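You operate a simulated robot arm through the tools that you are given. There is no shell and no other tool.

You are at the controls of a simulated robot arm. One attempt, no reset.

TASK
Dry the wet black boots on cool, switch off, then lift both tubes.
Fine: lower a tube into each boot; warm air would bake the leather.
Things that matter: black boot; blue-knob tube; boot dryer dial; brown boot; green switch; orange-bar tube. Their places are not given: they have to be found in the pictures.

It is judged by the outcome, as a careful person would: the job done as asked, and still so three seconds after it is handed in. It fails if anything else is knocked over, pushed out of place, dropped, spilled or broken.

THE ROBOT
A 7-joint arm with a two-finger parallel gripper, fixed in place. Base frame: the origin is at the foot of the arm, x ahead of it, y to its left, z up; the work surface is at about z = 0.88. Readings come in m, rad, newtons and seconds.
With the tool pointing down near the work surface it reaches from about 0.22 to 0.74 m from the base axis. Its first joint turns from -2.897 to 2.897 rad. Payload 1.57 kg.
The tool frame sits at the grasp point between the pads (the TCP): z along the fingers, y along the line on which they close. The tips reach 0.03 m beyond it. The gripper opens to 0.11 m. The fingers are 0.024 m wide and 0.012 m thick; the gripper's body (0.048 by 0.112 m) begins 0.078 m behind the TCP.
Orientation is told as [roll, pitch, yaw] about the base's x, y, z axes, in that order, counted from this pose: with the fingers straight down and closing along the base's y, the tool's x points along the base's -x, its y along +y and its z along -z.

THE INTERFACE
- The arm moves only by the tool send_rows. Its argument "commands" is a list of rows, each a list of 3 entries, a list of its own where there are three numbers: the shift along the tool's x, y, z in m, then the turn, a rotation vector about the tool's x, y, z in rad, then the finger opening in m, from 0 to 0.11. In form: [[[x, y, z], [ax, ay, az], hand], ...]. A call has 1 to 20 rows; each row shifts and turns the commanded pose from where the row before left it, along the tool's axes as they then stand. Rows are played at 5 a second. More than 0.05 m and 0.15 rad between two rows, or a gripper value outside its range, and nothing of the call is played. A pose out of reach is approached as far as the arm can. The call stops where the force on the tool passes 90 N (or 10 N more than at its start, if that is more) or the arm is blocked; 0.2 s more then pass. The fingers move at their own pace (about 0.045 m/s each) and stop on an object; they squeeze with about 35 N. The grip force told is the motor's: it shows also when the fingers shut on nothing. Time passes only in rows, and 0.2 s behind the last, so rows that do not move let the fingers close. It gives the time, the measured TCP pose, the force on the tool (base axes), the opening and the grip force at its end, in the units of the frame above (readings bear some noise), with the torque about the TCP (base axes, N m) and any sound that the robot's microphone picked up.
- Cameras (640 x 400 px; columns grow to the right, rows downward): "scene" is fixed at [0.0483, -0.6492, 1.7511]; the picture's right is [0.91, -0.42, 0.00], its down [-0.24, -0.52, -0.82] and it looks along [0.35, 0.74, -0.57] (base axes); focal length 351 px, centre (320, 200). "wrist" rides on the gripper at [0.07, 0.016, -0.141] in the tool frame; the picture's right is [-0.23, 0.97, 0.00], its down [-0.86, -0.20, -0.48] and it looks along [-0.47, -0.11, 0.88] (tool axes); focal length 222 px, centre (320, 200).
- capture(camera): a new picture of that camera. It takes no simulated time.
- move_column(by): slides the trunk up (or, below 0, down) by that many m; the arm rides with it, the base frame stays. It gives what a move gives, with no picture.
- probe_pixels(camera, pixels): there is no depth. For up to 12 entries [column, row, z] of the newest picture of that camera ("zoom" is the newest enlarged one), the place [x, y] in the base frame at which the ray of that pixel passes the height z, good to about 0.002 m. It takes no simulated time.
- zoom(camera, box): a new picture of the part [left, top, right, bottom] of that camera's present view, enlarged. It takes no simulated time.
- close_job(): hands the job in; it is judged then, once.

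Unless the task says otherwise, let go and move clear before handing in.

The tools are called after "Emit:" as a command line: name --argument value ..., lists and objects as JSON in quotes. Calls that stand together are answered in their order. send_rows: Moves the arm, as the interface text tells. Its arguments: {"type":"object","properties":{"commands":{"type":"array","items":{"type":"array"}}},"required":["commands"]} The other tools are called the same way: move_column (by) slides the trunk up or down; capture (camera) takes a picture; probe_pixels (camera, pixels) gives the place at which the rays of pixels pass given heights; zoom (camera, box) takes an enlarged picture of a part of a camera's view; close_job () hands the job in.

At the start:

```text
t: 0.0
ee_pos: [0.3974, -0.1266, 1.3941]
tool_rot: [-0.015, -0.035, 0.0]
force: [130.9, -30.6, -214.8]
wrist_torque: [-2.92, 1.08, -1.87]
gripper_width: 0.11
gripper_force: 0.0
trunk travel left (down, up): [-0.538, 0.052]
```

scene: 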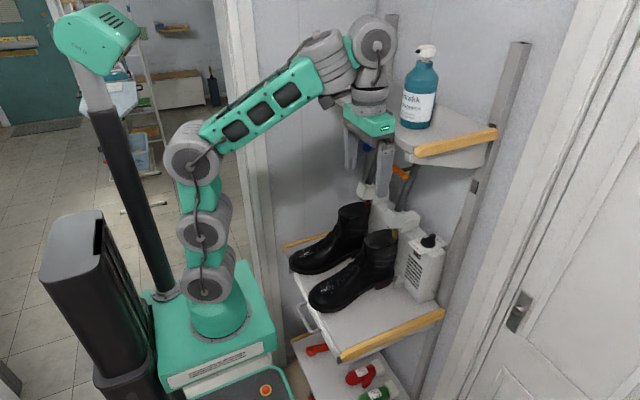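
wrist: 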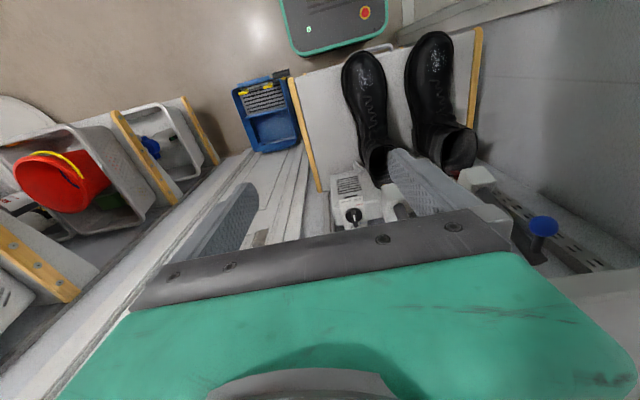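

The scene picture shows black boots around (330,260) on a shelf with a white dryer behind them at (390,210), and the gripper is near a blue knob at (365,148). The starting force reading is large, so I'll look closely before moving anything.

Emit:
zoom --camera "scene" --box '[280, 120, 460, 320]'

Emit:
zoom --camera "wrist" --box '[280, 20, 600, 280]'

Emit:
zoom --camera "scene" --box '[330, 120, 460, 220]'

```text
2.00 times, centred on (370, 220) of scene
```

zoom: 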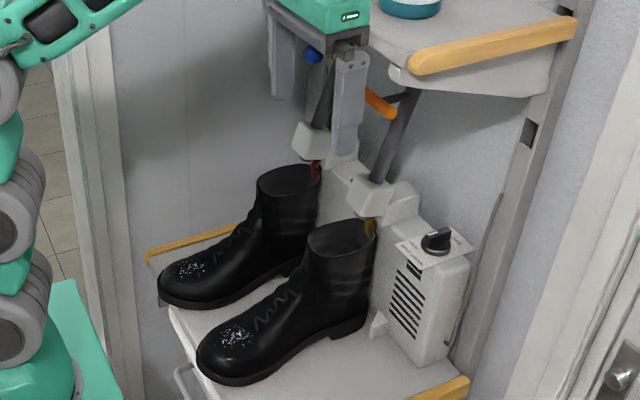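

```text
1.54 times, centred on (440, 150) of wrist
```

zoom: 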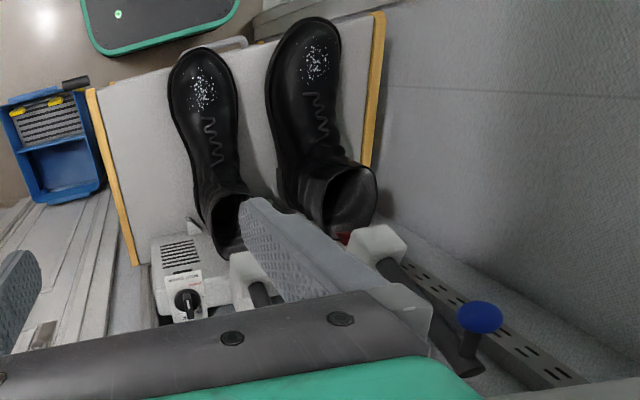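

```text
4.00 times, centred on (395, 170) of scene
```

zoom: 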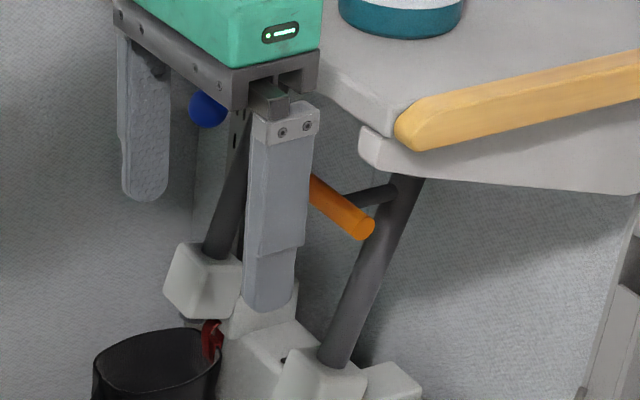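

The zoom shows two dark rods with a blue knob and an orange bar rising from white blocks behind the boots, plus a dial with a label at about zoom (435,240). I'll probe positions and zoom on the dial and the other shelves.

Emit:
probe_pixels --camera "scene" --pixels '[[342, 357, 0.88], [443, 315, 0.88], [330, 310, 0.88], [390, 285, 0.88], [315, 270, 0.88], [428, 241, 1.05], [353, 208, 1.1], [381, 235, 1.1], [420, 155, 1.4], [495, 135, 1.4], [366, 148, 1.3], [400, 172, 1.3]]'

Emit:
zoom --camera "scene" --box '[395, 215, 455, 255]'

Emit:
zoom --camera "scene" --box '[280, 300, 440, 400]'

Emit:
zoom --camera "wrist" --box '[320, 160, 410, 240]'

Emit:
zoom --camera "wrist" --box '[0, 60, 320, 320]'

```text
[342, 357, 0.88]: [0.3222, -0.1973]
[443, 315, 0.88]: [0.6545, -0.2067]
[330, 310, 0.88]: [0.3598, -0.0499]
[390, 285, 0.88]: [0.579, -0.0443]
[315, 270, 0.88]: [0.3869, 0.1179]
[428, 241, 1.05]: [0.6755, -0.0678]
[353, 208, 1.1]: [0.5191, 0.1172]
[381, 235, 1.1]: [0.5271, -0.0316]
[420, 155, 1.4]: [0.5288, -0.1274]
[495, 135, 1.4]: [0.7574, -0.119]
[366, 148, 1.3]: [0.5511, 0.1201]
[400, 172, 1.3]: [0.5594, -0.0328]
```

```text
10.00 times, centred on (425, 235) of scene
```

zoom: 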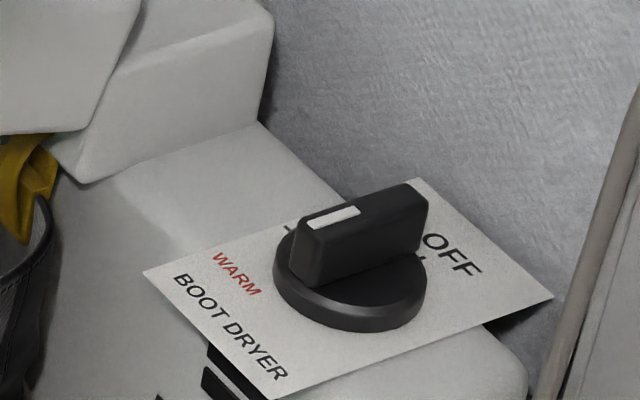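

```text
4.00 times, centred on (360, 350) of scene
```

zoom: 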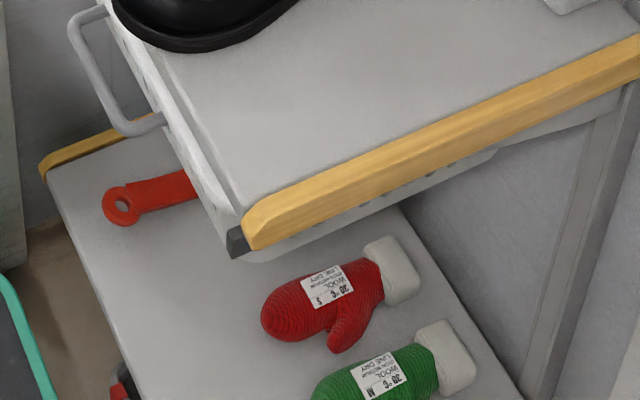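

```text
5.00 times, centred on (365, 200) of wrist
```

zoom: 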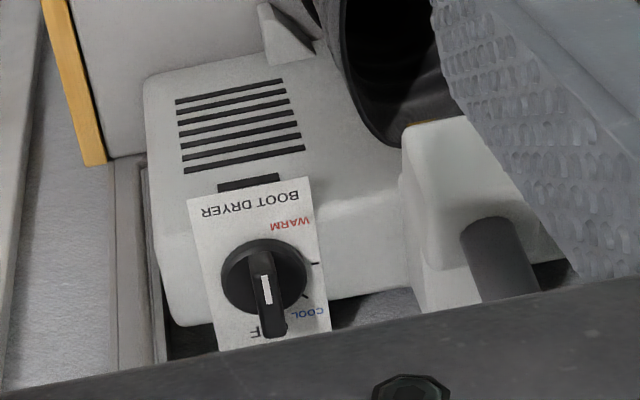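

```text
1.54 times, centred on (160, 190) of wrist
```

zoom: 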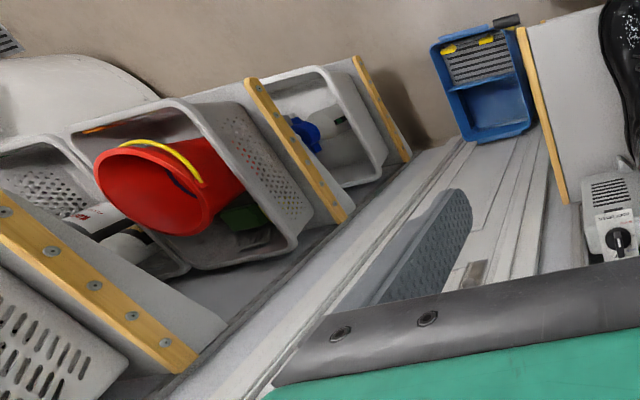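

The label on the dial shows OFF at the far side, COOL next and WARM nearest; the bar lies along the OFF axis, but its white mark is toward the near end, so I need a closer view. I'll probe the same features in the wrist picture to triangulate heights.

Emit:
probe_pixels --camera "wrist" --pixels '[[543, 226, 1.2], [543, 226, 1.3], [475, 178, 1.1], [475, 178, 1.2], [357, 218, 1.05], [357, 218, 1.15], [455, 135, 1.1], [455, 135, 1.0], [338, 190, 1.05], [303, 80, 0.88], [318, 188, 0.88], [400, 30, 0.88]]'

Emit:
probe_pixels --camera "scene" --pixels '[[366, 148, 1.2], [366, 148, 1.3], [353, 208, 1.0], [353, 208, 1.2], [428, 241, 0.95], [428, 241, 1.15], [350, 203, 1.1], [382, 231, 1.1], [387, 165, 1.2], [387, 165, 1.3], [402, 174, 1.2], [402, 174, 1.3]]'

Emit:
send_rows --commands '[[[0, 0, 0], [0, 0, 0], 0.11]]'

```text
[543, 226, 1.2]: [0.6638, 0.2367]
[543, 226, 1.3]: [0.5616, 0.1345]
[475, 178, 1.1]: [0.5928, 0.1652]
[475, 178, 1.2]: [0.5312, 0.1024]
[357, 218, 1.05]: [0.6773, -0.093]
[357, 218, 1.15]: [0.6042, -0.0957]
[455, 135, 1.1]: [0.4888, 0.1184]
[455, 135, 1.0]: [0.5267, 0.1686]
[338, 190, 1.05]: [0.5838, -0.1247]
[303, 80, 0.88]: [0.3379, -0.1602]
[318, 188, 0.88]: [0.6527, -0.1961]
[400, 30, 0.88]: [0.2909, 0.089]
```

```text
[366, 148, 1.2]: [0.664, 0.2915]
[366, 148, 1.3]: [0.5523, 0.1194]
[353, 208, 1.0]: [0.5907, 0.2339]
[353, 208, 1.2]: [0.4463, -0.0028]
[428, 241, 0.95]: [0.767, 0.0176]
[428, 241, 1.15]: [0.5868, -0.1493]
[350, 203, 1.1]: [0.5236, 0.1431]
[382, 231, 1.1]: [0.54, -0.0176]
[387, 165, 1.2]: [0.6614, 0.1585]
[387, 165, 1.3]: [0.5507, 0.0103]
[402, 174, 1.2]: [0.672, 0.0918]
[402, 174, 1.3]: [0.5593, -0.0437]
```

```text
t: 0.4
ee_pos: [0.3985, -0.1259, 1.3948]
tool_rot: [-0.016, -0.04, -0.001]
force: [39.6, -11.9, -60.1]
wrist_torque: [-0.48, 0.58, -0.38]
gripper_width: 0.11
gripper_force: 0.1
trunk travel left (down, up): [-0.538, 0.052]
```

The force fell from about 250 N to about 73 N with no movement, so it looks like a settling transient. I'll wait a few still rows to confirm before I move.

Emit:
send_rows --commands '[[[0, 0, 0], [0, 0, 0], 0.11], [[0, 0, 0], [0, 0, 0], 0.11], [[0, 0, 0], [0, 0, 0], 0.11], [[0, 0, 0], [0, 0, 0], 0.11]]'

Emit:
zoom --camera "wrist" --box '[440, 160, 640, 320]'

Emit:
zoom --camera "scene" --box '[380, 30, 540, 200]'

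```text
t: 1.4
ee_pos: [0.3977, -0.127, 1.3956]
tool_rot: [-0.015, -0.042, 0.002]
force: [38.0, -9.2, -63.0]
wrist_torque: [-0.81, 0.31, -0.55]
gripper_width: 0.1101
gripper_force: 0.0
trunk travel left (down, up): [-0.538, 0.052]
```

```text
2.50 times, centred on (540, 240) of wrist
```

zoom: 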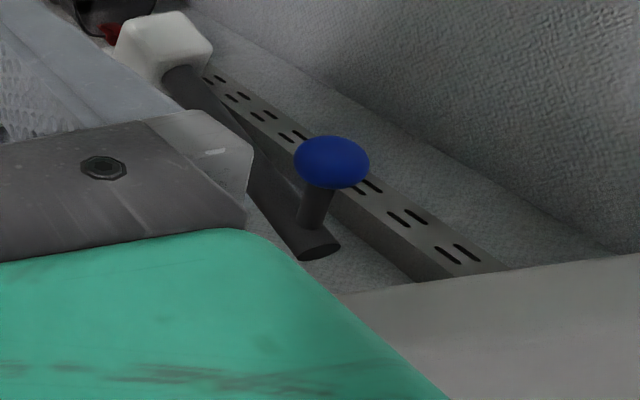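

```text
2.35 times, centred on (460, 115) of scene
```

zoom: 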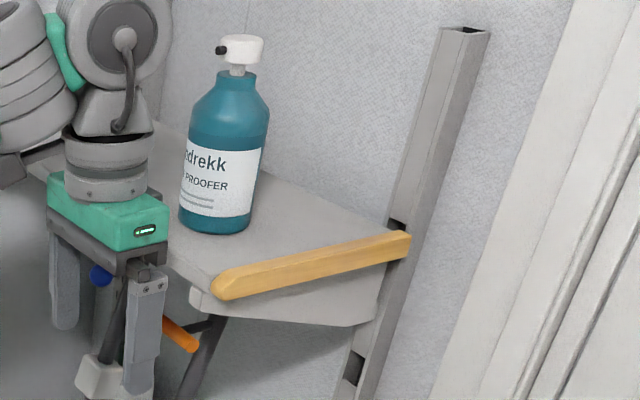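

The reading holds steady at about (38, -9, -63) N, so part of the hand may be touching something, possibly the upper shelf, whose edge shows at wrist (608,270). I'll probe where that shelf lies.

Emit:
probe_pixels --camera "wrist" --pixels '[[608, 270, 1.4], [608, 270, 1.45], [630, 264, 1.4], [630, 264, 1.45], [580, 290, 1.4], [580, 290, 1.45]]'

Emit:
probe_pixels --camera "scene" --pixels '[[414, 153, 1.4], [414, 153, 1.35], [414, 153, 1.45], [405, 136, 1.4], [405, 136, 1.35], [405, 136, 1.45], [498, 133, 1.4], [498, 133, 1.35], [498, 133, 1.45], [363, 190, 1.36], [349, 165, 1.36]]'

Emit:
zoom --camera "scene" --box '[330, 70, 450, 200]'

```text
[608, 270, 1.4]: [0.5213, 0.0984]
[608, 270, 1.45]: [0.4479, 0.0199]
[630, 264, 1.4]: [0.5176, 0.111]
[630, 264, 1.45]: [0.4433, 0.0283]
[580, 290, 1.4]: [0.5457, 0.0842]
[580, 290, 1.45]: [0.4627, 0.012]
```

```text
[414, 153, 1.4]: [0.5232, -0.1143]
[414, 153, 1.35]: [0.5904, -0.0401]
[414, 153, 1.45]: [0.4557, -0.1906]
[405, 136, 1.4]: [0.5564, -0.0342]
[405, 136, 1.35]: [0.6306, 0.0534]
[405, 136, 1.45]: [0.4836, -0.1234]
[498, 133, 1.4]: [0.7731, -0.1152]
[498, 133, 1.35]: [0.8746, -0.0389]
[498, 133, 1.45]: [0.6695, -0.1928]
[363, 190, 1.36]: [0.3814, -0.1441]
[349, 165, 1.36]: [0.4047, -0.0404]
```

```text
3.08 times, centred on (390, 135) of scene
```

zoom: 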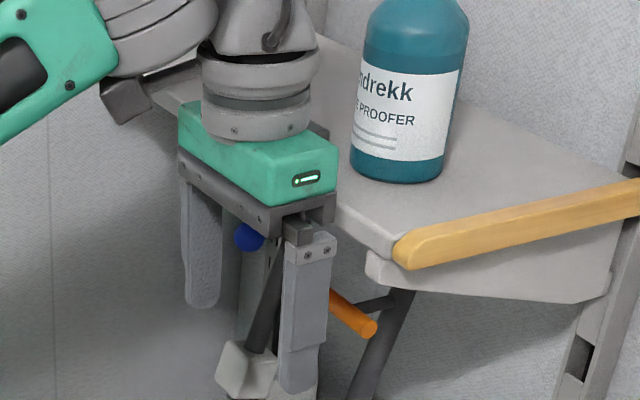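

The upper shelf's front edge seems to be at about x=0.45, z=1.45, so the hand has a few centimetres of clearance there. I'll back off a little toward the robot and see how the force responds.

Emit:
send_rows --commands '[[[0.01, 0, 0], [0, 0, 0], 0.11], [[0.01, 0, 0], [0, 0, 0], 0.11], [[0.01, 0, 0], [0, 0, 0], 0.11]]'

Emit:
probe_pixels --camera "scene" --pixels '[[335, 99, 1.4], [335, 99, 1.45], [342, 96, 1.45]]'

```text
t: 2.2
ee_pos: [0.3655, -0.1235, 1.3931]
tool_rot: [-0.014, -0.034, 0.003]
force: [12.4, 5.0, -17.7]
wrist_torque: [-1.31, 0.3, -0.84]
gripper_width: 0.1104
gripper_force: 0.1
trunk travel left (down, up): [-0.538, 0.052]
```

```text
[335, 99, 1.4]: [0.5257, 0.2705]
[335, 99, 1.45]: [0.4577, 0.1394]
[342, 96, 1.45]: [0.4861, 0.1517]
```

The force dropped to about 22 N after backing off 3 cm, so that direction is safe. I'll lower the trunk a little, shift toward y=0 and take a closer picture.

Emit:
send_rows --commands '[[[0.01, 0.02, 0], [0, 0, 0], 0.11], [[0.01, 0.03, 0], [0, 0, 0], 0.11], [[0, 0.03, 0], [0, 0, 0], 0.11], [[0, 0.03, 0], [0, 0, 0], 0.11], [[0, 0.02, 0], [0, 0, 0], 0.11]]'

Emit:
capture --camera "wrist"

Emit:
capture --camera "scene"

```text
t: 3.4
ee_pos: [0.347, 0.0032, 1.3917]
tool_rot: [-0.012, -0.037, 0.001]
force: [-1.0, 0.2, 0.1]
wrist_torque: [0.03, 0.01, 0.0]
gripper_width: 0.11
gripper_force: 0.0
trunk travel left (down, up): [-0.538, 0.052]
```

```text
taken
```

wrist: 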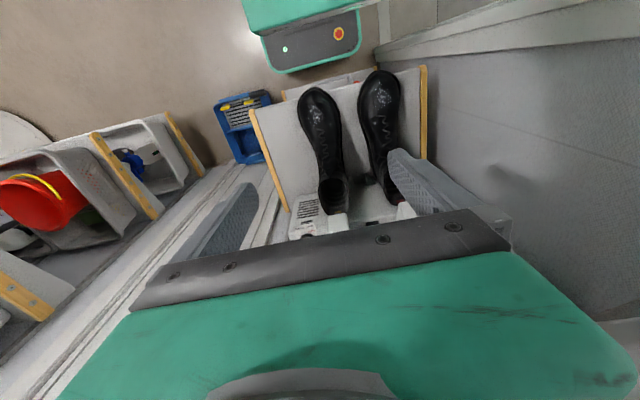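

```text
taken
```

scene: 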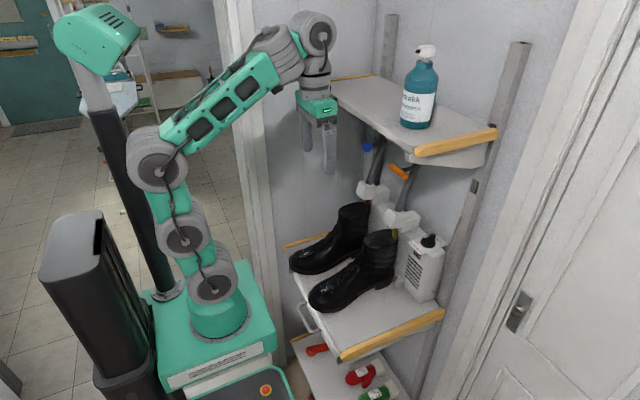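

The force is now zero and the scene view of the tubes is clear, with the blue knob at (367,147) and the orange bar at (400,172). I'll zoom in on the dryer for its mechanism.

Emit:
zoom --camera "scene" --box '[345, 125, 445, 225]'

Emit:
zoom --camera "scene" --box '[330, 180, 460, 310]'

Emit:
zoom --camera "scene" --box '[0, 0, 240, 200]'

Emit:
zoom --camera "scene" --box '[440, 150, 640, 400]'

```text
4.00 times, centred on (395, 175) of scene
```

zoom: 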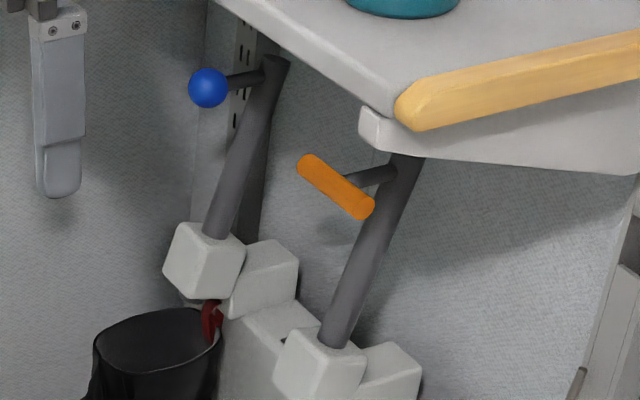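

```text
3.08 times, centred on (395, 245) of scene
```

zoom: 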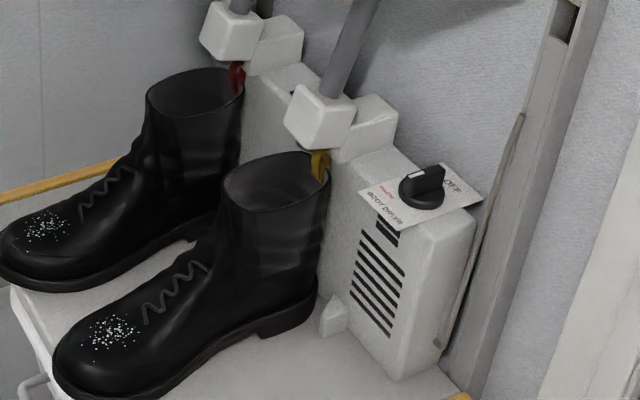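

```text
2.00 times, centred on (120, 100) of scene
```

zoom: 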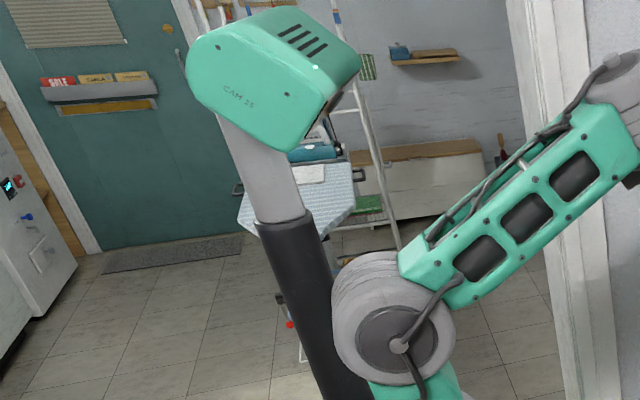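

```text
1.60 times, centred on (540, 275) of scene
```

zoom: 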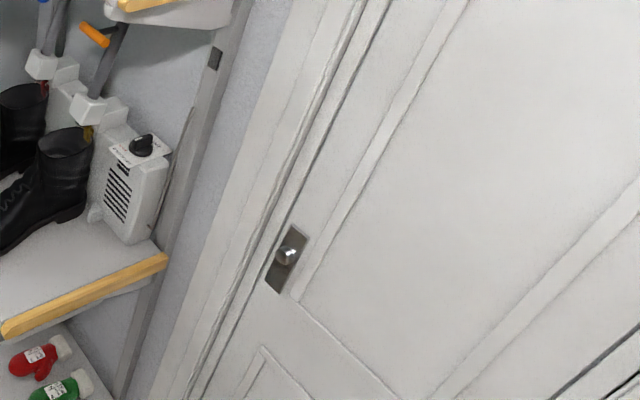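

The zoom shows each dark tube passing through a white block at a backward slant, with its handle on a peg facing the robot: a blue ball, and an orange bar lying along y. I'll lower the trunk 0.12 m and tilt the hand forward so the wrist camera can see the tubes.

Emit:
move_column --by -0.12

Emit:
send_rows --commands '[[[0, 0.01, 0], [0, -0.14, 0], 0.11], [[0, 0.01, 0], [0, -0.14, 0], 0.11], [[0, 0.01, 0], [0, -0.14, 0], 0.11], [[0, 0.01, 0], [0, -0.14, 0], 0.11], [[0, 0.01, 0], [0, -0.14, 0], 0.11], [[0, 0.01, 0], [0, -0.14, 0], 0.11]]'

Emit:
capture --camera "wrist"

Emit:
capture --camera "scene"

```text
t: 4.9
ee_pos: [0.3484, 0.0022, 1.2702]
tool_rot: [-0.015, -0.037, 0.001]
force: [-0.3, -0.3, -0.2]
wrist_torque: [-0.01, 0.02, 0.0]
gripper_width: 0.11
gripper_force: 0.1
trunk travel left (down, up): [-0.418, 0.172]
```

```text
t: 6.3
ee_pos: [0.4115, 0.0377, 1.2038]
tool_rot: [0.022, -0.53, -0.032]
force: [-1.2, -0.3, -0.2]
wrist_torque: [-0.01, -0.09, -0.01]
gripper_width: 0.1098
gripper_force: 0.1
out of reach, approached as far as the arm can: row 4, 5
trunk travel left (down, up): [-0.418, 0.172]
stopped in row 6: the arm was blocked; the commanded pose is now the measured one
```

```text
taken
```

wrist: 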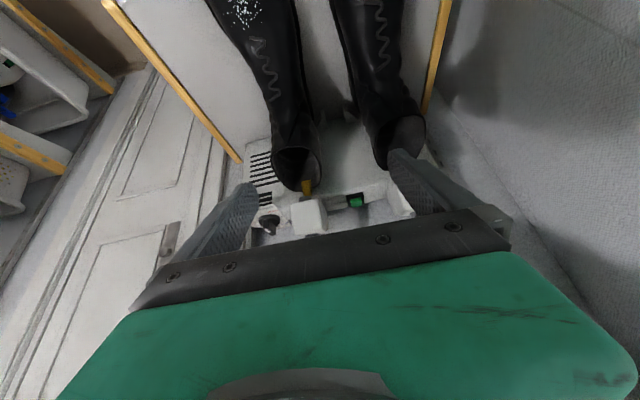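

```text
taken
```

scene: 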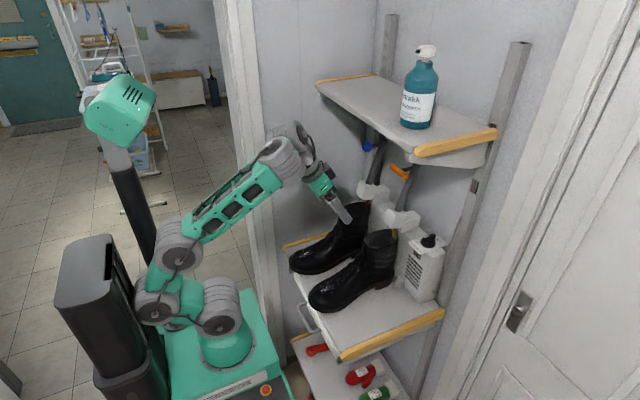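

A green switch is now visible on the dryer between the tubes at wrist (355,201), and the dial is at (268,222). The arm stopped on a joint limit, not on contact. I'll zoom in on the dryer from here.

Emit:
zoom --camera "wrist" --box '[235, 130, 435, 250]'

Emit:
zoom --camera "wrist" --box '[320, 180, 390, 225]'

Emit:
zoom --camera "wrist" --box '[240, 180, 320, 240]'

Emit:
zoom --camera "scene" --box '[345, 125, 445, 225]'

```text
3.20 times, centred on (335, 190) of wrist
```

zoom: 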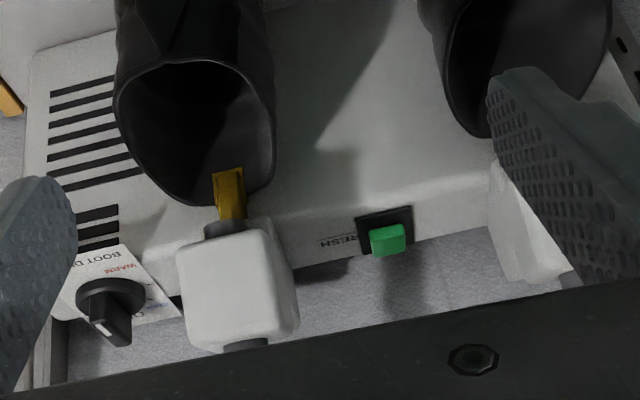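

```text
8.89 times, centred on (355, 202) of wrist
```

zoom: 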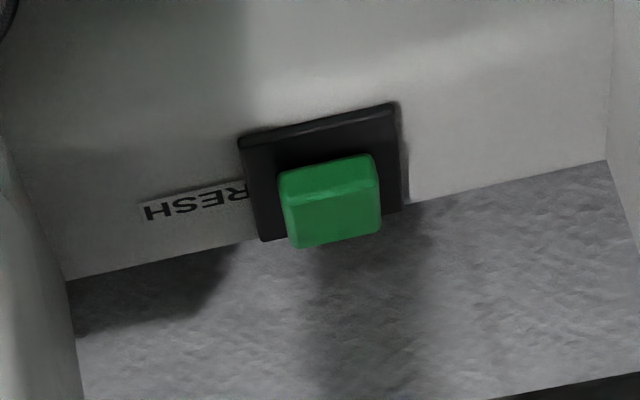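

```text
6.67 times, centred on (280, 210) of wrist
```

zoom: 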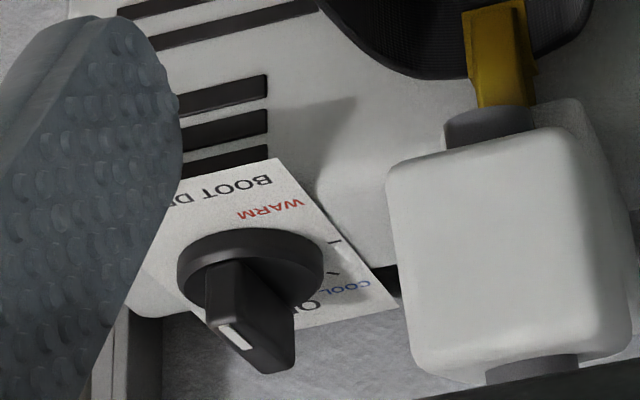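

```text
4.00 times, centred on (395, 175) of scene
```

zoom: 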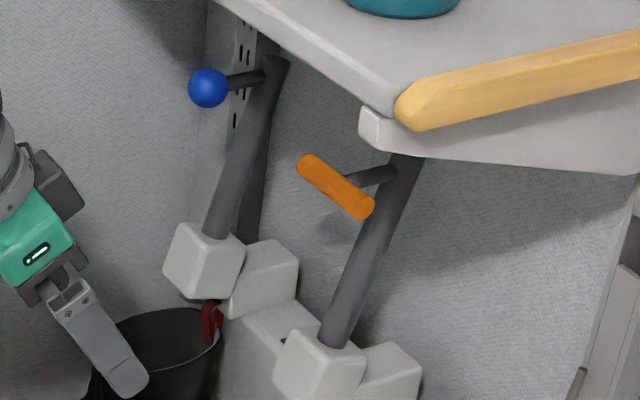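

The tube ends show below and above each white block, so the tubes slide along their slant. The green switch is labelled "…RESH", so it isn't the off control and I'll leave it alone. I'll zoom tighter on the dial's pointer and ticks.

Emit:
zoom --camera "wrist" --box '[252, 200, 304, 236]'

Emit:
zoom --camera "scene" --box '[412, 225, 444, 249]'

```text
11.11 times, centred on (278, 218) of wrist
```

zoom: 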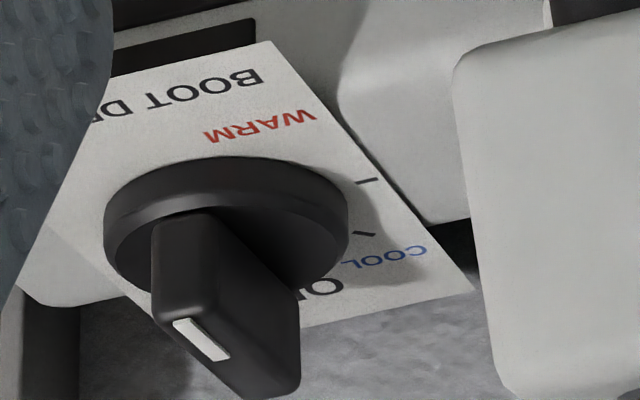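

```text
16.00 times, centred on (428, 237) of scene
```

zoom: 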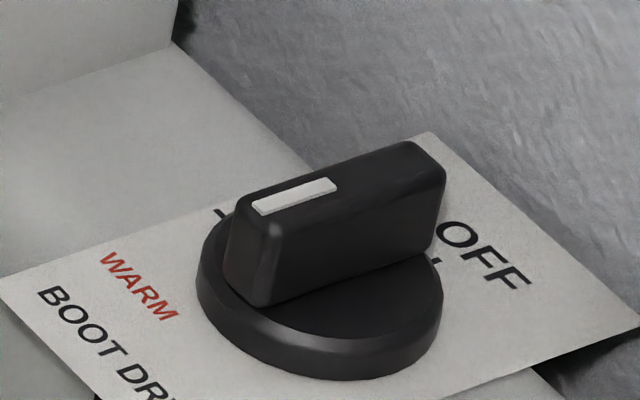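

The dial's bar lies along the OFF axis, and the ticks run OFF at +x, COOL at 45° toward +y and WARM at 90°. To get a comfortable elbow for horizontal reaches I'll raise the hand and then lower the trunk by a similar amount.

Emit:
send_rows --commands '[[[-0.0152, 0, -0.0259], [0, 0, 0], 0.11], [[-0.0202, 0, -0.0345], [0, 0, 0], 0.11], [[-0.0202, 0, -0.0345], [0, 0, 0], 0.11], [[-0.0202, 0, -0.0345], [0, 0, 0], 0.11]]'

```text
t: 7.3
ee_pos: [0.4174, 0.0338, 1.361]
tool_rot: [0.024, -0.515, -0.037]
force: [-0.2, 0.3, 0.0]
wrist_torque: [-0.02, 0.0, 0.02]
gripper_width: 0.1099
gripper_force: 0.1
trunk travel left (down, up): [-0.418, 0.172]
```

The arm moved up freely with no force. I'll lower the trunk by 0.2 m and check the pose.

Emit:
move_column --by -0.16

Emit:
send_rows --commands '[[[0, 0, 0], [0, -0.13, 0], 0.11], [[0, 0, 0], [0, -0.13, 0], 0.11], [[0, 0, 0], [0, -0.13, 0], 0.11]]'

Emit:
capture --camera "wrist"

Emit:
capture --camera "scene"

```text
t: 9.1
ee_pos: [0.4163, 0.0326, 1.2001]
tool_rot: [0.023, -0.518, -0.038]
force: [0.0, 0.5, 0.4]
wrist_torque: [0.02, 0.01, 0.0]
gripper_width: 0.1103
gripper_force: 0.1
trunk travel left (down, up): [-0.258, 0.332]
```

```text
t: 9.9
ee_pos: [0.4313, 0.0349, 1.1904]
tool_rot: [0.032, -0.897, -0.044]
force: [-0.7, 0.3, 1.0]
wrist_torque: [-0.01, 0.05, -0.02]
gripper_width: 0.1097
gripper_force: 0.2
trunk travel left (down, up): [-0.258, 0.332]
```

```text
taken
```

wrist: 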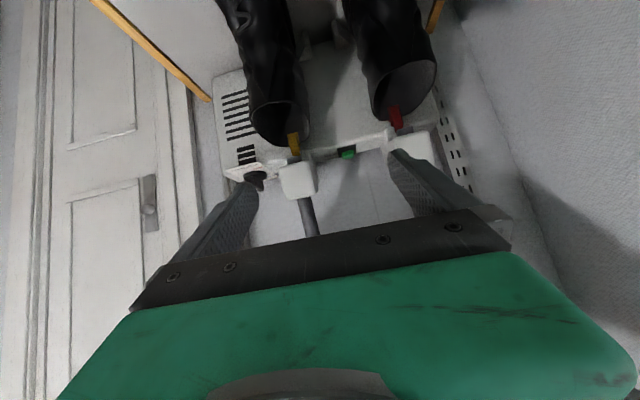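

```text
taken
```

scene: 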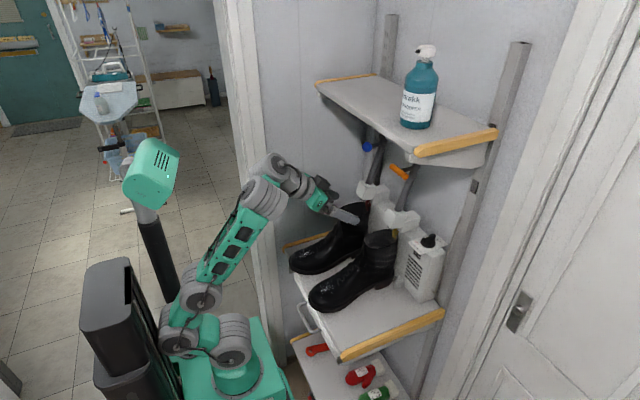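

The tilt worked and I have a better view: the orange tube's stub and block are at wrist (297,180) and the red loop at (397,115). I'll tilt further and raise the hand to about z=1.31 so the handles come into view.

Emit:
send_rows --commands '[[[-0.025, 0, -0.0328], [0, -0.1, 0], 0.11], [[-0.0282, 0.005, -0.0301], [0, -0.1, 0], 0.11], [[-0.031, 0.005, -0.0271], [0, -0.1, 0], 0.11]]'

Emit:
capture --camera "wrist"

Emit:
zoom --camera "wrist" --box '[180, 90, 500, 290]'

```text
t: 10.7
ee_pos: [0.391, 0.0456, 1.3223]
tool_rot: [0.051, -1.203, -0.071]
force: [0.4, -1.3, 0.5]
wrist_torque: [-0.01, 0.01, 0.03]
gripper_width: 0.1103
gripper_force: 0.0
trunk travel left (down, up): [-0.258, 0.332]
```

```text
taken
```

wrist: 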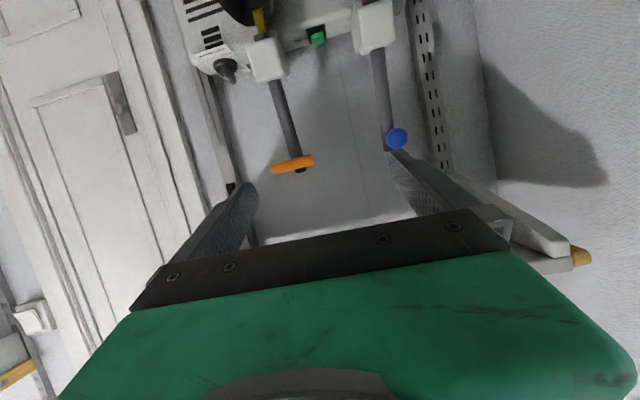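

```text
2.00 times, centred on (340, 190) of wrist
```

zoom: 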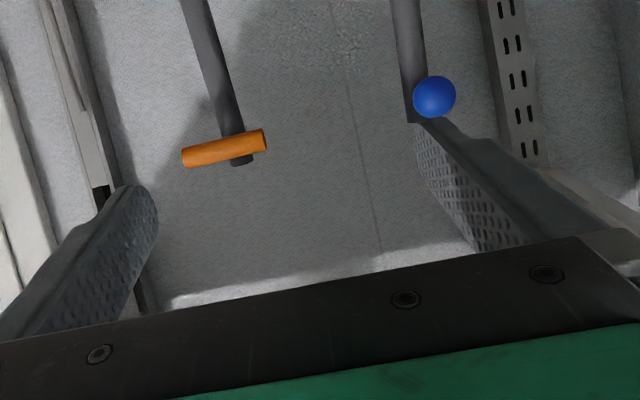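

Both handles are visible now, with the blue knob at wrist (397,138) and the orange bar at (292,163). I'll probe these in both cameras to triangulate.

Emit:
probe_pixels --camera "wrist" --pixels '[[397, 138.5, 1.26], [397, 138.5, 1.3], [292, 163.5, 1.26], [292, 163.5, 1.3], [272, 168, 1.28], [313, 158, 1.28], [387, 145, 1.26], [387, 145, 1.3], [300, 169, 1.26], [300, 169, 1.3], [375, 45, 1.12], [375, 45, 1.16]]'

Emit:
probe_pixels --camera "scene" --pixels '[[367, 147, 1.26], [367, 147, 1.3], [399.3, 171.8, 1.26], [399.3, 171.8, 1.3], [392, 166, 1.28], [407, 178, 1.28], [383, 141, 1.26], [383, 141, 1.3], [370.5, 184, 1.12], [370.5, 184, 1.16], [399, 210, 1.12], [399, 210, 1.16]]'

```text
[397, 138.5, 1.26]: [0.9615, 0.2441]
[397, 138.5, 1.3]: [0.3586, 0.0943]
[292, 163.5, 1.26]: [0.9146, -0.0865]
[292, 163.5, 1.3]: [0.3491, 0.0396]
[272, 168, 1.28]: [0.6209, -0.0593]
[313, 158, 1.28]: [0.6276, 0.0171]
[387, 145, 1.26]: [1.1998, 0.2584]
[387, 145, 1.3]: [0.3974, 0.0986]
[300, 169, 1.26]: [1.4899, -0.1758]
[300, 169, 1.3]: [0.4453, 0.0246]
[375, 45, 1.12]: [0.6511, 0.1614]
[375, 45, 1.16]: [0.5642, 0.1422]
```

```text
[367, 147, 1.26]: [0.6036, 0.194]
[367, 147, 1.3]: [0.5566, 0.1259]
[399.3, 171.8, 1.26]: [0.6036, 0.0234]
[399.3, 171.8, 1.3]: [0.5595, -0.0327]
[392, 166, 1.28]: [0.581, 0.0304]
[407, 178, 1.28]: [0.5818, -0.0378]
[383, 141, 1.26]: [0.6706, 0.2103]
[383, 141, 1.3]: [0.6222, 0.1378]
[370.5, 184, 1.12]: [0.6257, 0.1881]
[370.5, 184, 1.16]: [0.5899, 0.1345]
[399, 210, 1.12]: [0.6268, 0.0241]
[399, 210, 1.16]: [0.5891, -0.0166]
```

Triangulation puts the blue knob at about (0.571, 0.147, 1.287) and the orange bar's centre at about (0.577, -0.011, 1.284), with the tubes leaning about 14° back. Before moving in y I'll check the clearances to the side wall, the upper shelf's underside and the boot rims.

Emit:
probe_pixels --camera "scene" --pixels '[[286, 246, 0.9], [406, 160, 1.4], [406, 160, 1.38], [316, 83, 1.45], [318, 88, 1.42], [398, 234, 1.08], [352, 208, 1.08], [340, 215, 1.08], [366, 238, 1.08], [375, 75, 1.45], [245, 150, 0.9], [360, 203, 1.08]]'

Emit:
zoom --camera "scene" --box '[260, 60, 440, 200]'

Emit:
zoom --camera "wrist" --box '[180, 0, 440, 180]'

```text
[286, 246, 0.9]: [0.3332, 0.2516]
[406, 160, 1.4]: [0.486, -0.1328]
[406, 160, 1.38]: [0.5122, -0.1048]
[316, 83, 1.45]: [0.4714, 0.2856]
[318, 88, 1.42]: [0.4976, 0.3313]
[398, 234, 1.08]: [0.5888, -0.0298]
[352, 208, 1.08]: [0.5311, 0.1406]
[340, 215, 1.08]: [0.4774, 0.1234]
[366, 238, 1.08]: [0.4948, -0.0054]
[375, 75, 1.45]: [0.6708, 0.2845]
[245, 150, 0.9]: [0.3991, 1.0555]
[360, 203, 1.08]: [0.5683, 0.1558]
```

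```text
2.86 times, centred on (350, 130) of scene
```

zoom: 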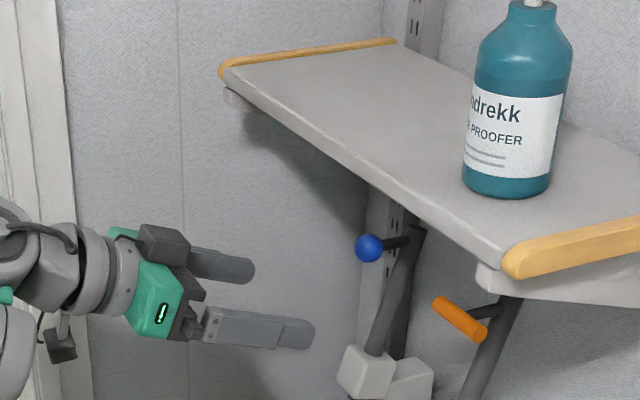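

```text
2.22 times, centred on (310, 90) of wrist
```

zoom: 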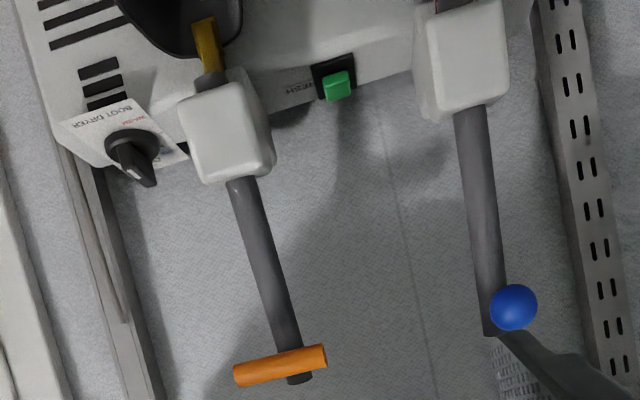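

The hand has clear space in y, since the side wall is beyond y=0.29, and the shelf underside is around z=1.4. I'll line up with the blue knob at y=0.147 while staying back, then check.

Emit:
send_rows --commands '[[[-0.01, 0.035, 0], [0, 0, 0], 0.11], [[-0.01, 0.035, 0], [0, 0, 0], 0.11], [[-0.01, 0.033, 0.01], [0, 0, 0], 0.11], [[0, 0, 0.03], [0, 0, 0], 0.11], [[0, 0, 0], [0, 0, 0], 0.11]]'

Emit:
capture --camera "wrist"

Emit:
zoom --camera "wrist" --box '[220, 60, 460, 250]'

```text
t: 11.9
ee_pos: [0.4311, 0.14, 1.3481]
tool_rot: [0.053, -1.201, -0.078]
force: [0.3, 0.4, -0.3]
wrist_torque: [0.01, 0.02, -0.02]
gripper_width: 0.11
gripper_force: 0.0
out of reach, approached as far as the arm can: row 1
trunk travel left (down, up): [-0.258, 0.332]
```

```text
taken
```

wrist: 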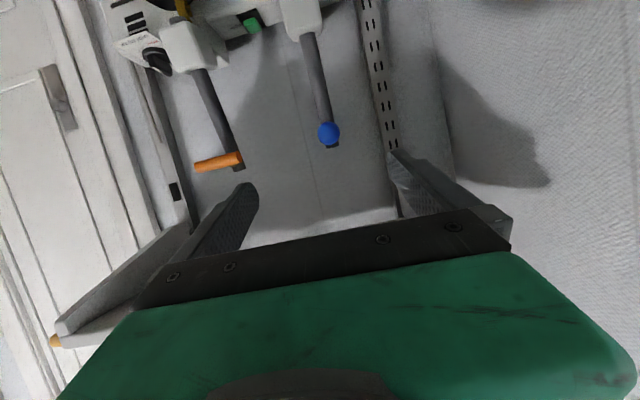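

```text
2.11 times, centred on (340, 155) of wrist
```

zoom: 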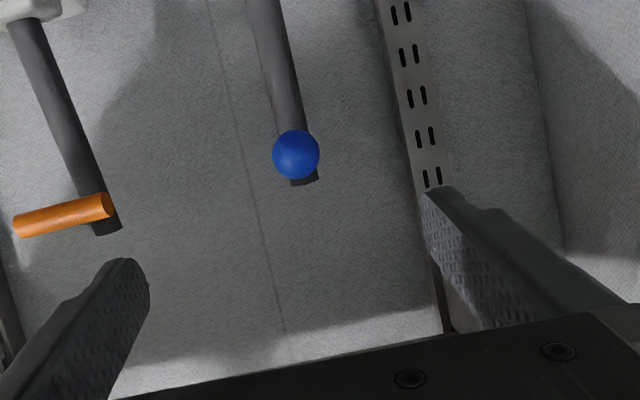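

The knob is at wrist (328,134), close to the line the tool will travel along. I'll probe it again from here to refine its position before closing in.

Emit:
probe_pixels --camera "wrist" --pixels '[[328.6, 133.7, 1.27], [328.6, 133.7, 1.3], [216, 161, 1.27], [216, 161, 1.3], [194, 168, 1.28], [241, 155, 1.28]]'

Emit:
zoom --camera "scene" --box '[300, 110, 440, 210]'

```text
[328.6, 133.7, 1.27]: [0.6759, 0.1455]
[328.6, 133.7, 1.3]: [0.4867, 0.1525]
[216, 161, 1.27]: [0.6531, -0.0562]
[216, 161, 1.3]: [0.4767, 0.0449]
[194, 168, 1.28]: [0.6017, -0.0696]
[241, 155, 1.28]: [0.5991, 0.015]
```

```text
4.00 times, centred on (370, 160) of scene
```

zoom: 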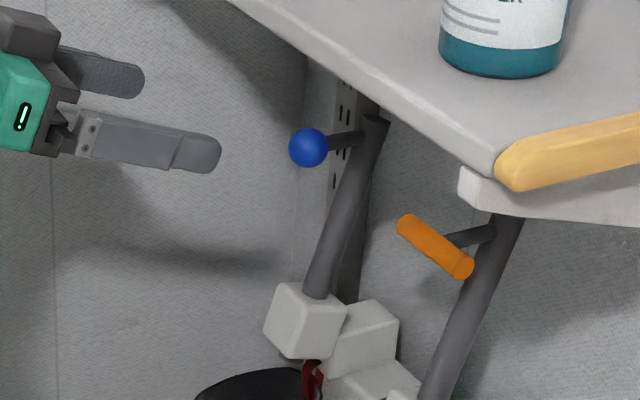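

Refined, the knob centre is (0.573, 0.149, 1.286). I'll advance about 0.145 m along the tool axis with the fingers open on both sides of the knob.

Emit:
send_rows --commands '[[[0.0014, 0.0024, 0.03], [0, 0, 0], 0.11], [[0.0014, 0.0024, 0.03], [0, 0, 0], 0.11], [[0.0014, 0.0024, 0.03], [0, 0, 0], 0.11], [[0.0014, 0.0024, 0.03], [0, 0, 0], 0.11], [[0.0014, 0.0024, 0.026], [0, 0, 0], 0.11]]'

Emit:
capture --camera "wrist"

Emit:
zoom --camera "scene" --box '[300, 110, 440, 210]'

```text
t: 13.1
ee_pos: [0.5125, 0.1389, 1.3149]
tool_rot: [0.051, -1.205, -0.074]
force: [0.2, 0.4, -0.6]
wrist_torque: [0.01, 0.0, -0.05]
gripper_width: 0.1099
gripper_force: 0.1
out of reach, approached as far as the arm can: row 1, 2, 3, 5
trunk travel left (down, up): [-0.258, 0.332]
```

```text
taken
```

wrist: 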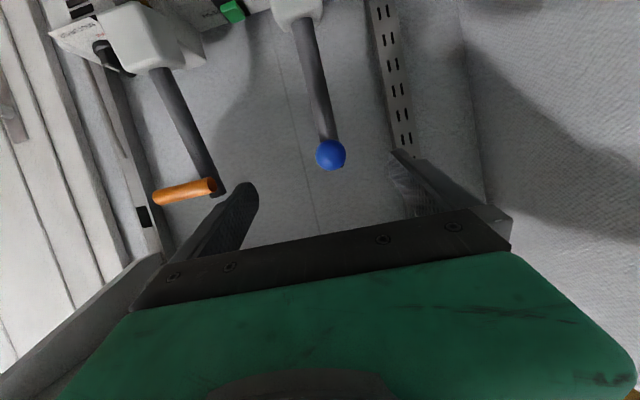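

```text
4.00 times, centred on (370, 160) of scene
```

zoom: 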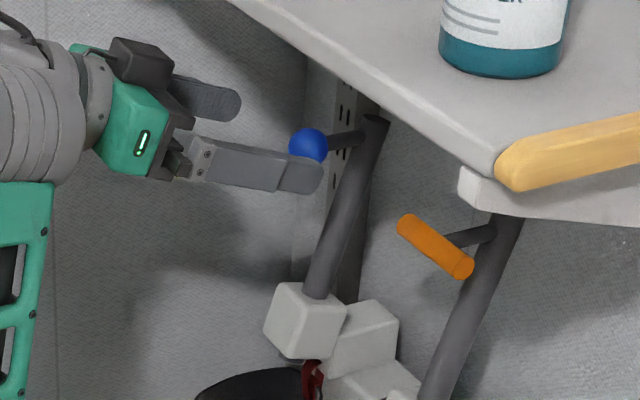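

The hand stopped short at x=0.5125 with zero force, and some rows were flagged as out of reach. I'll look at the arm's posture before continuing.

Emit:
capture --camera "scene"

Emit:
send_rows --commands '[[[0.0, 0.002, 0.01], [0, 0, 0], 0.11], [[0.0, 0.002, 0.01], [0, 0, 0], 0.11]]'

```text
taken
```

scene: 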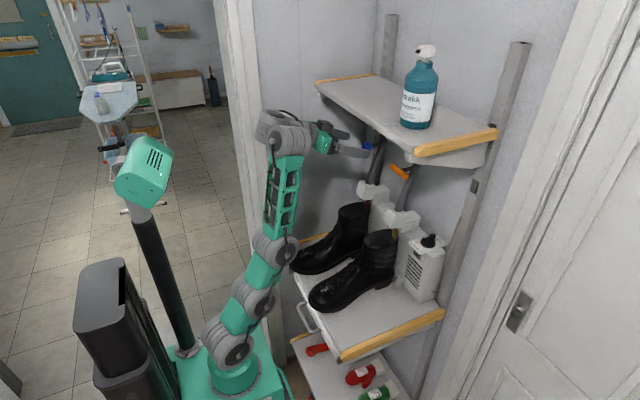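

```text
t: 13.7
ee_pos: [0.5108, 0.1389, 1.3163]
tool_rot: [0.055, -1.208, -0.08]
force: [-0.3, 0.8, 0.5]
wrist_torque: [-0.01, 0.02, 0.01]
gripper_width: 0.1101
gripper_force: 0.2
out of reach, approached as far as the arm can: row 1, 2
trunk travel left (down, up): [-0.258, 0.332]
```

The arm is almost fully stretched upward, so the trunk is too low for this reach. I'll back away from the knob, drop the hand, raise the trunk by 0.10 m and re-approach.

Emit:
send_rows --commands '[[[0.011, 0, -0.028], [0, 0, 0], 0.11], [[0.011, 0, -0.028], [0, 0, 0], 0.11], [[0.011, 0, -0.028], [0, 0, 0], 0.11], [[0.028, 0, 0.0108], [0, 0, 0], 0.11], [[0.028, 0, 0.0108], [0, 0, 0], 0.11], [[0.028, 0, 0.0108], [0, 0, 0], 0.11]]'

```text
t: 15.1
ee_pos: [0.4518, 0.1623, 1.3358]
tool_rot: [0.059, -1.206, -0.077]
force: [0.6, 0.2, -0.5]
wrist_torque: [-0.03, 0.0, -0.02]
gripper_width: 0.1101
gripper_force: 0.1
out of reach, approached as far as the arm can: row 1, 2, 3, 4, 5, 6
trunk travel left (down, up): [-0.258, 0.332]
```

The arm is lagging its commanded pose, so I'll hold still for a few rows and see where it settles before commanding more.

Emit:
send_rows --commands '[[[0, 0, 0], [0, 0, 0], 0.11], [[0, 0, 0], [0, 0, 0], 0.11], [[0, 0, 0], [0, 0, 0], 0.11]]'

Emit:
capture --camera "scene"

```text
t: 15.9
ee_pos: [0.4522, 0.1616, 1.3368]
tool_rot: [0.056, -1.206, -0.076]
force: [1.1, 0.0, 0.2]
wrist_torque: [0.0, -0.01, -0.05]
gripper_width: 0.1102
gripper_force: 0.0
trunk travel left (down, up): [-0.258, 0.332]
```

```text
taken
```

scene: 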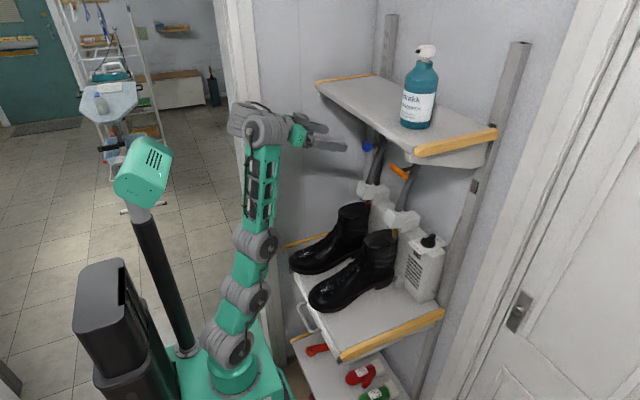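

The arm looks locked nearly straight at the elbow, which is why it can't come down. I'll back straight out along the tool axis, away from the shelf, so I have room to re-bend the elbow.

Emit:
send_rows --commands '[[[0, -0.005, -0.02], [0, 0, 0], 0.11], [[0, -0.005, -0.02], [0, 0, 0], 0.11], [[0, -0.005, -0.02], [0, 0, 0], 0.11]]'

```text
t: 16.7
ee_pos: [0.4201, 0.1474, 1.3528]
tool_rot: [0.06, -1.203, -0.077]
force: [0.3, -0.1, -0.1]
wrist_torque: [-0.03, 0.05, -0.01]
gripper_width: 0.11
gripper_force: 0.0
out of reach, approached as far as the arm can: row 1, 2, 3
trunk travel left (down, up): [-0.258, 0.332]
```

Backing out works only partly. I'll extend upward slightly to carry the elbow past its straight point, then come down again and watch whether it folds the right way.

Emit:
send_rows --commands '[[[0, 0, -0.01], [0, 0.06, 0], 0.11], [[0, 0, -0.01], [0, 0.06, 0], 0.11], [[0, 0, -0.01], [0, 0.06, 0], 0.11]]'

Emit:
capture --camera "scene"

```text
t: 17.5
ee_pos: [0.3957, 0.1452, 1.344]
tool_rot: [0.046, -1.086, -0.063]
force: [-0.2, -0.2, 0.0]
wrist_torque: [0.01, -0.01, -0.06]
gripper_width: 0.1101
gripper_force: 0.2
out of reach, approached as far as the arm can: row 1, 2, 3
trunk travel left (down, up): [-0.258, 0.332]
```

```text
taken
```

scene: 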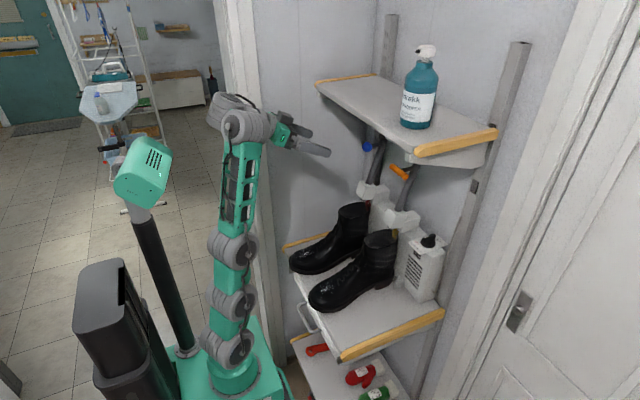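

The arm is nearly vertical and straight. I'll go straight up in small steps, which is clear because the tips are in front of the shelf edge, to find the full-stretch point.

Emit:
send_rows --commands '[[[-0.0071, 0, -0.0037], [0, 0, 0], 0.11], [[-0.0071, 0, -0.0037], [0, 0, 0], 0.11], [[-0.0071, 0, -0.0037], [0, 0, 0], 0.11], [[-0.0071, 0, -0.0037], [0, 0, 0], 0.11], [[-0.0071, 0, -0.0037], [0, 0, 0], 0.11]]'

```text
t: 18.7
ee_pos: [0.3893, 0.1363, 1.3544]
tool_rot: [0.046, -1.086, -0.06]
force: [0.6, 0.6, 0.0]
wrist_torque: [0.0, 0.02, -0.01]
gripper_width: 0.1099
gripper_force: 0.2
out of reach, approached as far as the arm can: row 1, 2, 3, 4, 5
trunk travel left (down, up): [-0.258, 0.332]
```

Every reading fits an arm at full stretch. A large straight-down command should pull the elbow out of it, and there is 0.25 m of free space below, so I'll try 0.05 m steps down.

Emit:
send_rows --commands '[[[0.044, 0, 0.023], [0, 0, 0], 0.11], [[0.044, 0, 0.023], [0, 0, 0], 0.11], [[0.044, 0, 0.023], [0, 0, 0], 0.11]]'

```text
t: 19.5
ee_pos: [0.3552, 0.127, 1.2623]
tool_rot: [0.04, -1.059, -0.057]
force: [1.3, 0.7, -1.0]
wrist_torque: [0.0, -0.01, -0.08]
gripper_width: 0.1098
gripper_force: 0.1
out of reach, approached as far as the arm can: row 2, 3
trunk travel left (down, up): [-0.258, 0.332]
```

The hand came down 9 cm, so the elbow is unlocked. I'll look at the posture.

Emit:
capture --camera "scene"

Emit:
send_rows --commands '[[[0, 0, 0], [0, 0, 0], 0.11]]'

```text
taken
```

scene: 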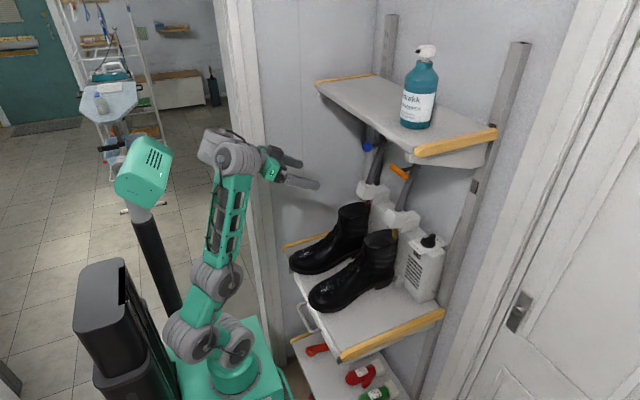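

```text
t: 19.9
ee_pos: [0.3555, 0.1266, 1.2636]
tool_rot: [0.041, -1.058, -0.06]
force: [1.0, -0.3, -0.5]
wrist_torque: [0.01, 0.0, -0.02]
gripper_width: 0.1099
gripper_force: 0.0
trunk travel left (down, up): [-0.258, 0.332]
```

The elbow is now bent normally. The tips are at x≈0.38, well in front of the shelf, so I'll raise the trunk by 0.12 m.

Emit:
move_column --by 0.1

Emit:
send_rows --commands '[[[0.0122, 0, 0.0259], [0, 0, 0], 0.11], [[0.0122, 0, 0.0259], [0, 0, 0], 0.11], [[0.0122, 0.005, 0.0259], [0, 0, 0], 0.11]]'

```text
t: 21.3
ee_pos: [0.3556, 0.1256, 1.3636]
tool_rot: [0.042, -1.058, -0.06]
force: [0.2, 0.2, 0.4]
wrist_torque: [0.01, 0.04, -0.06]
gripper_width: 0.11
gripper_force: 0.2
trunk travel left (down, up): [-0.358, 0.232]
```

```text
t: 22.1
ee_pos: [0.3663, 0.1089, 1.3507]
tool_rot: [0.045, -1.043, -0.059]
force: [1.0, 0.7, -0.4]
wrist_torque: [0.0, 0.03, 0.01]
gripper_width: 0.1099
gripper_force: 0.0
out of reach, approached as far as the arm can: row 1, 2, 3
trunk travel left (down, up): [-0.358, 0.232]
```

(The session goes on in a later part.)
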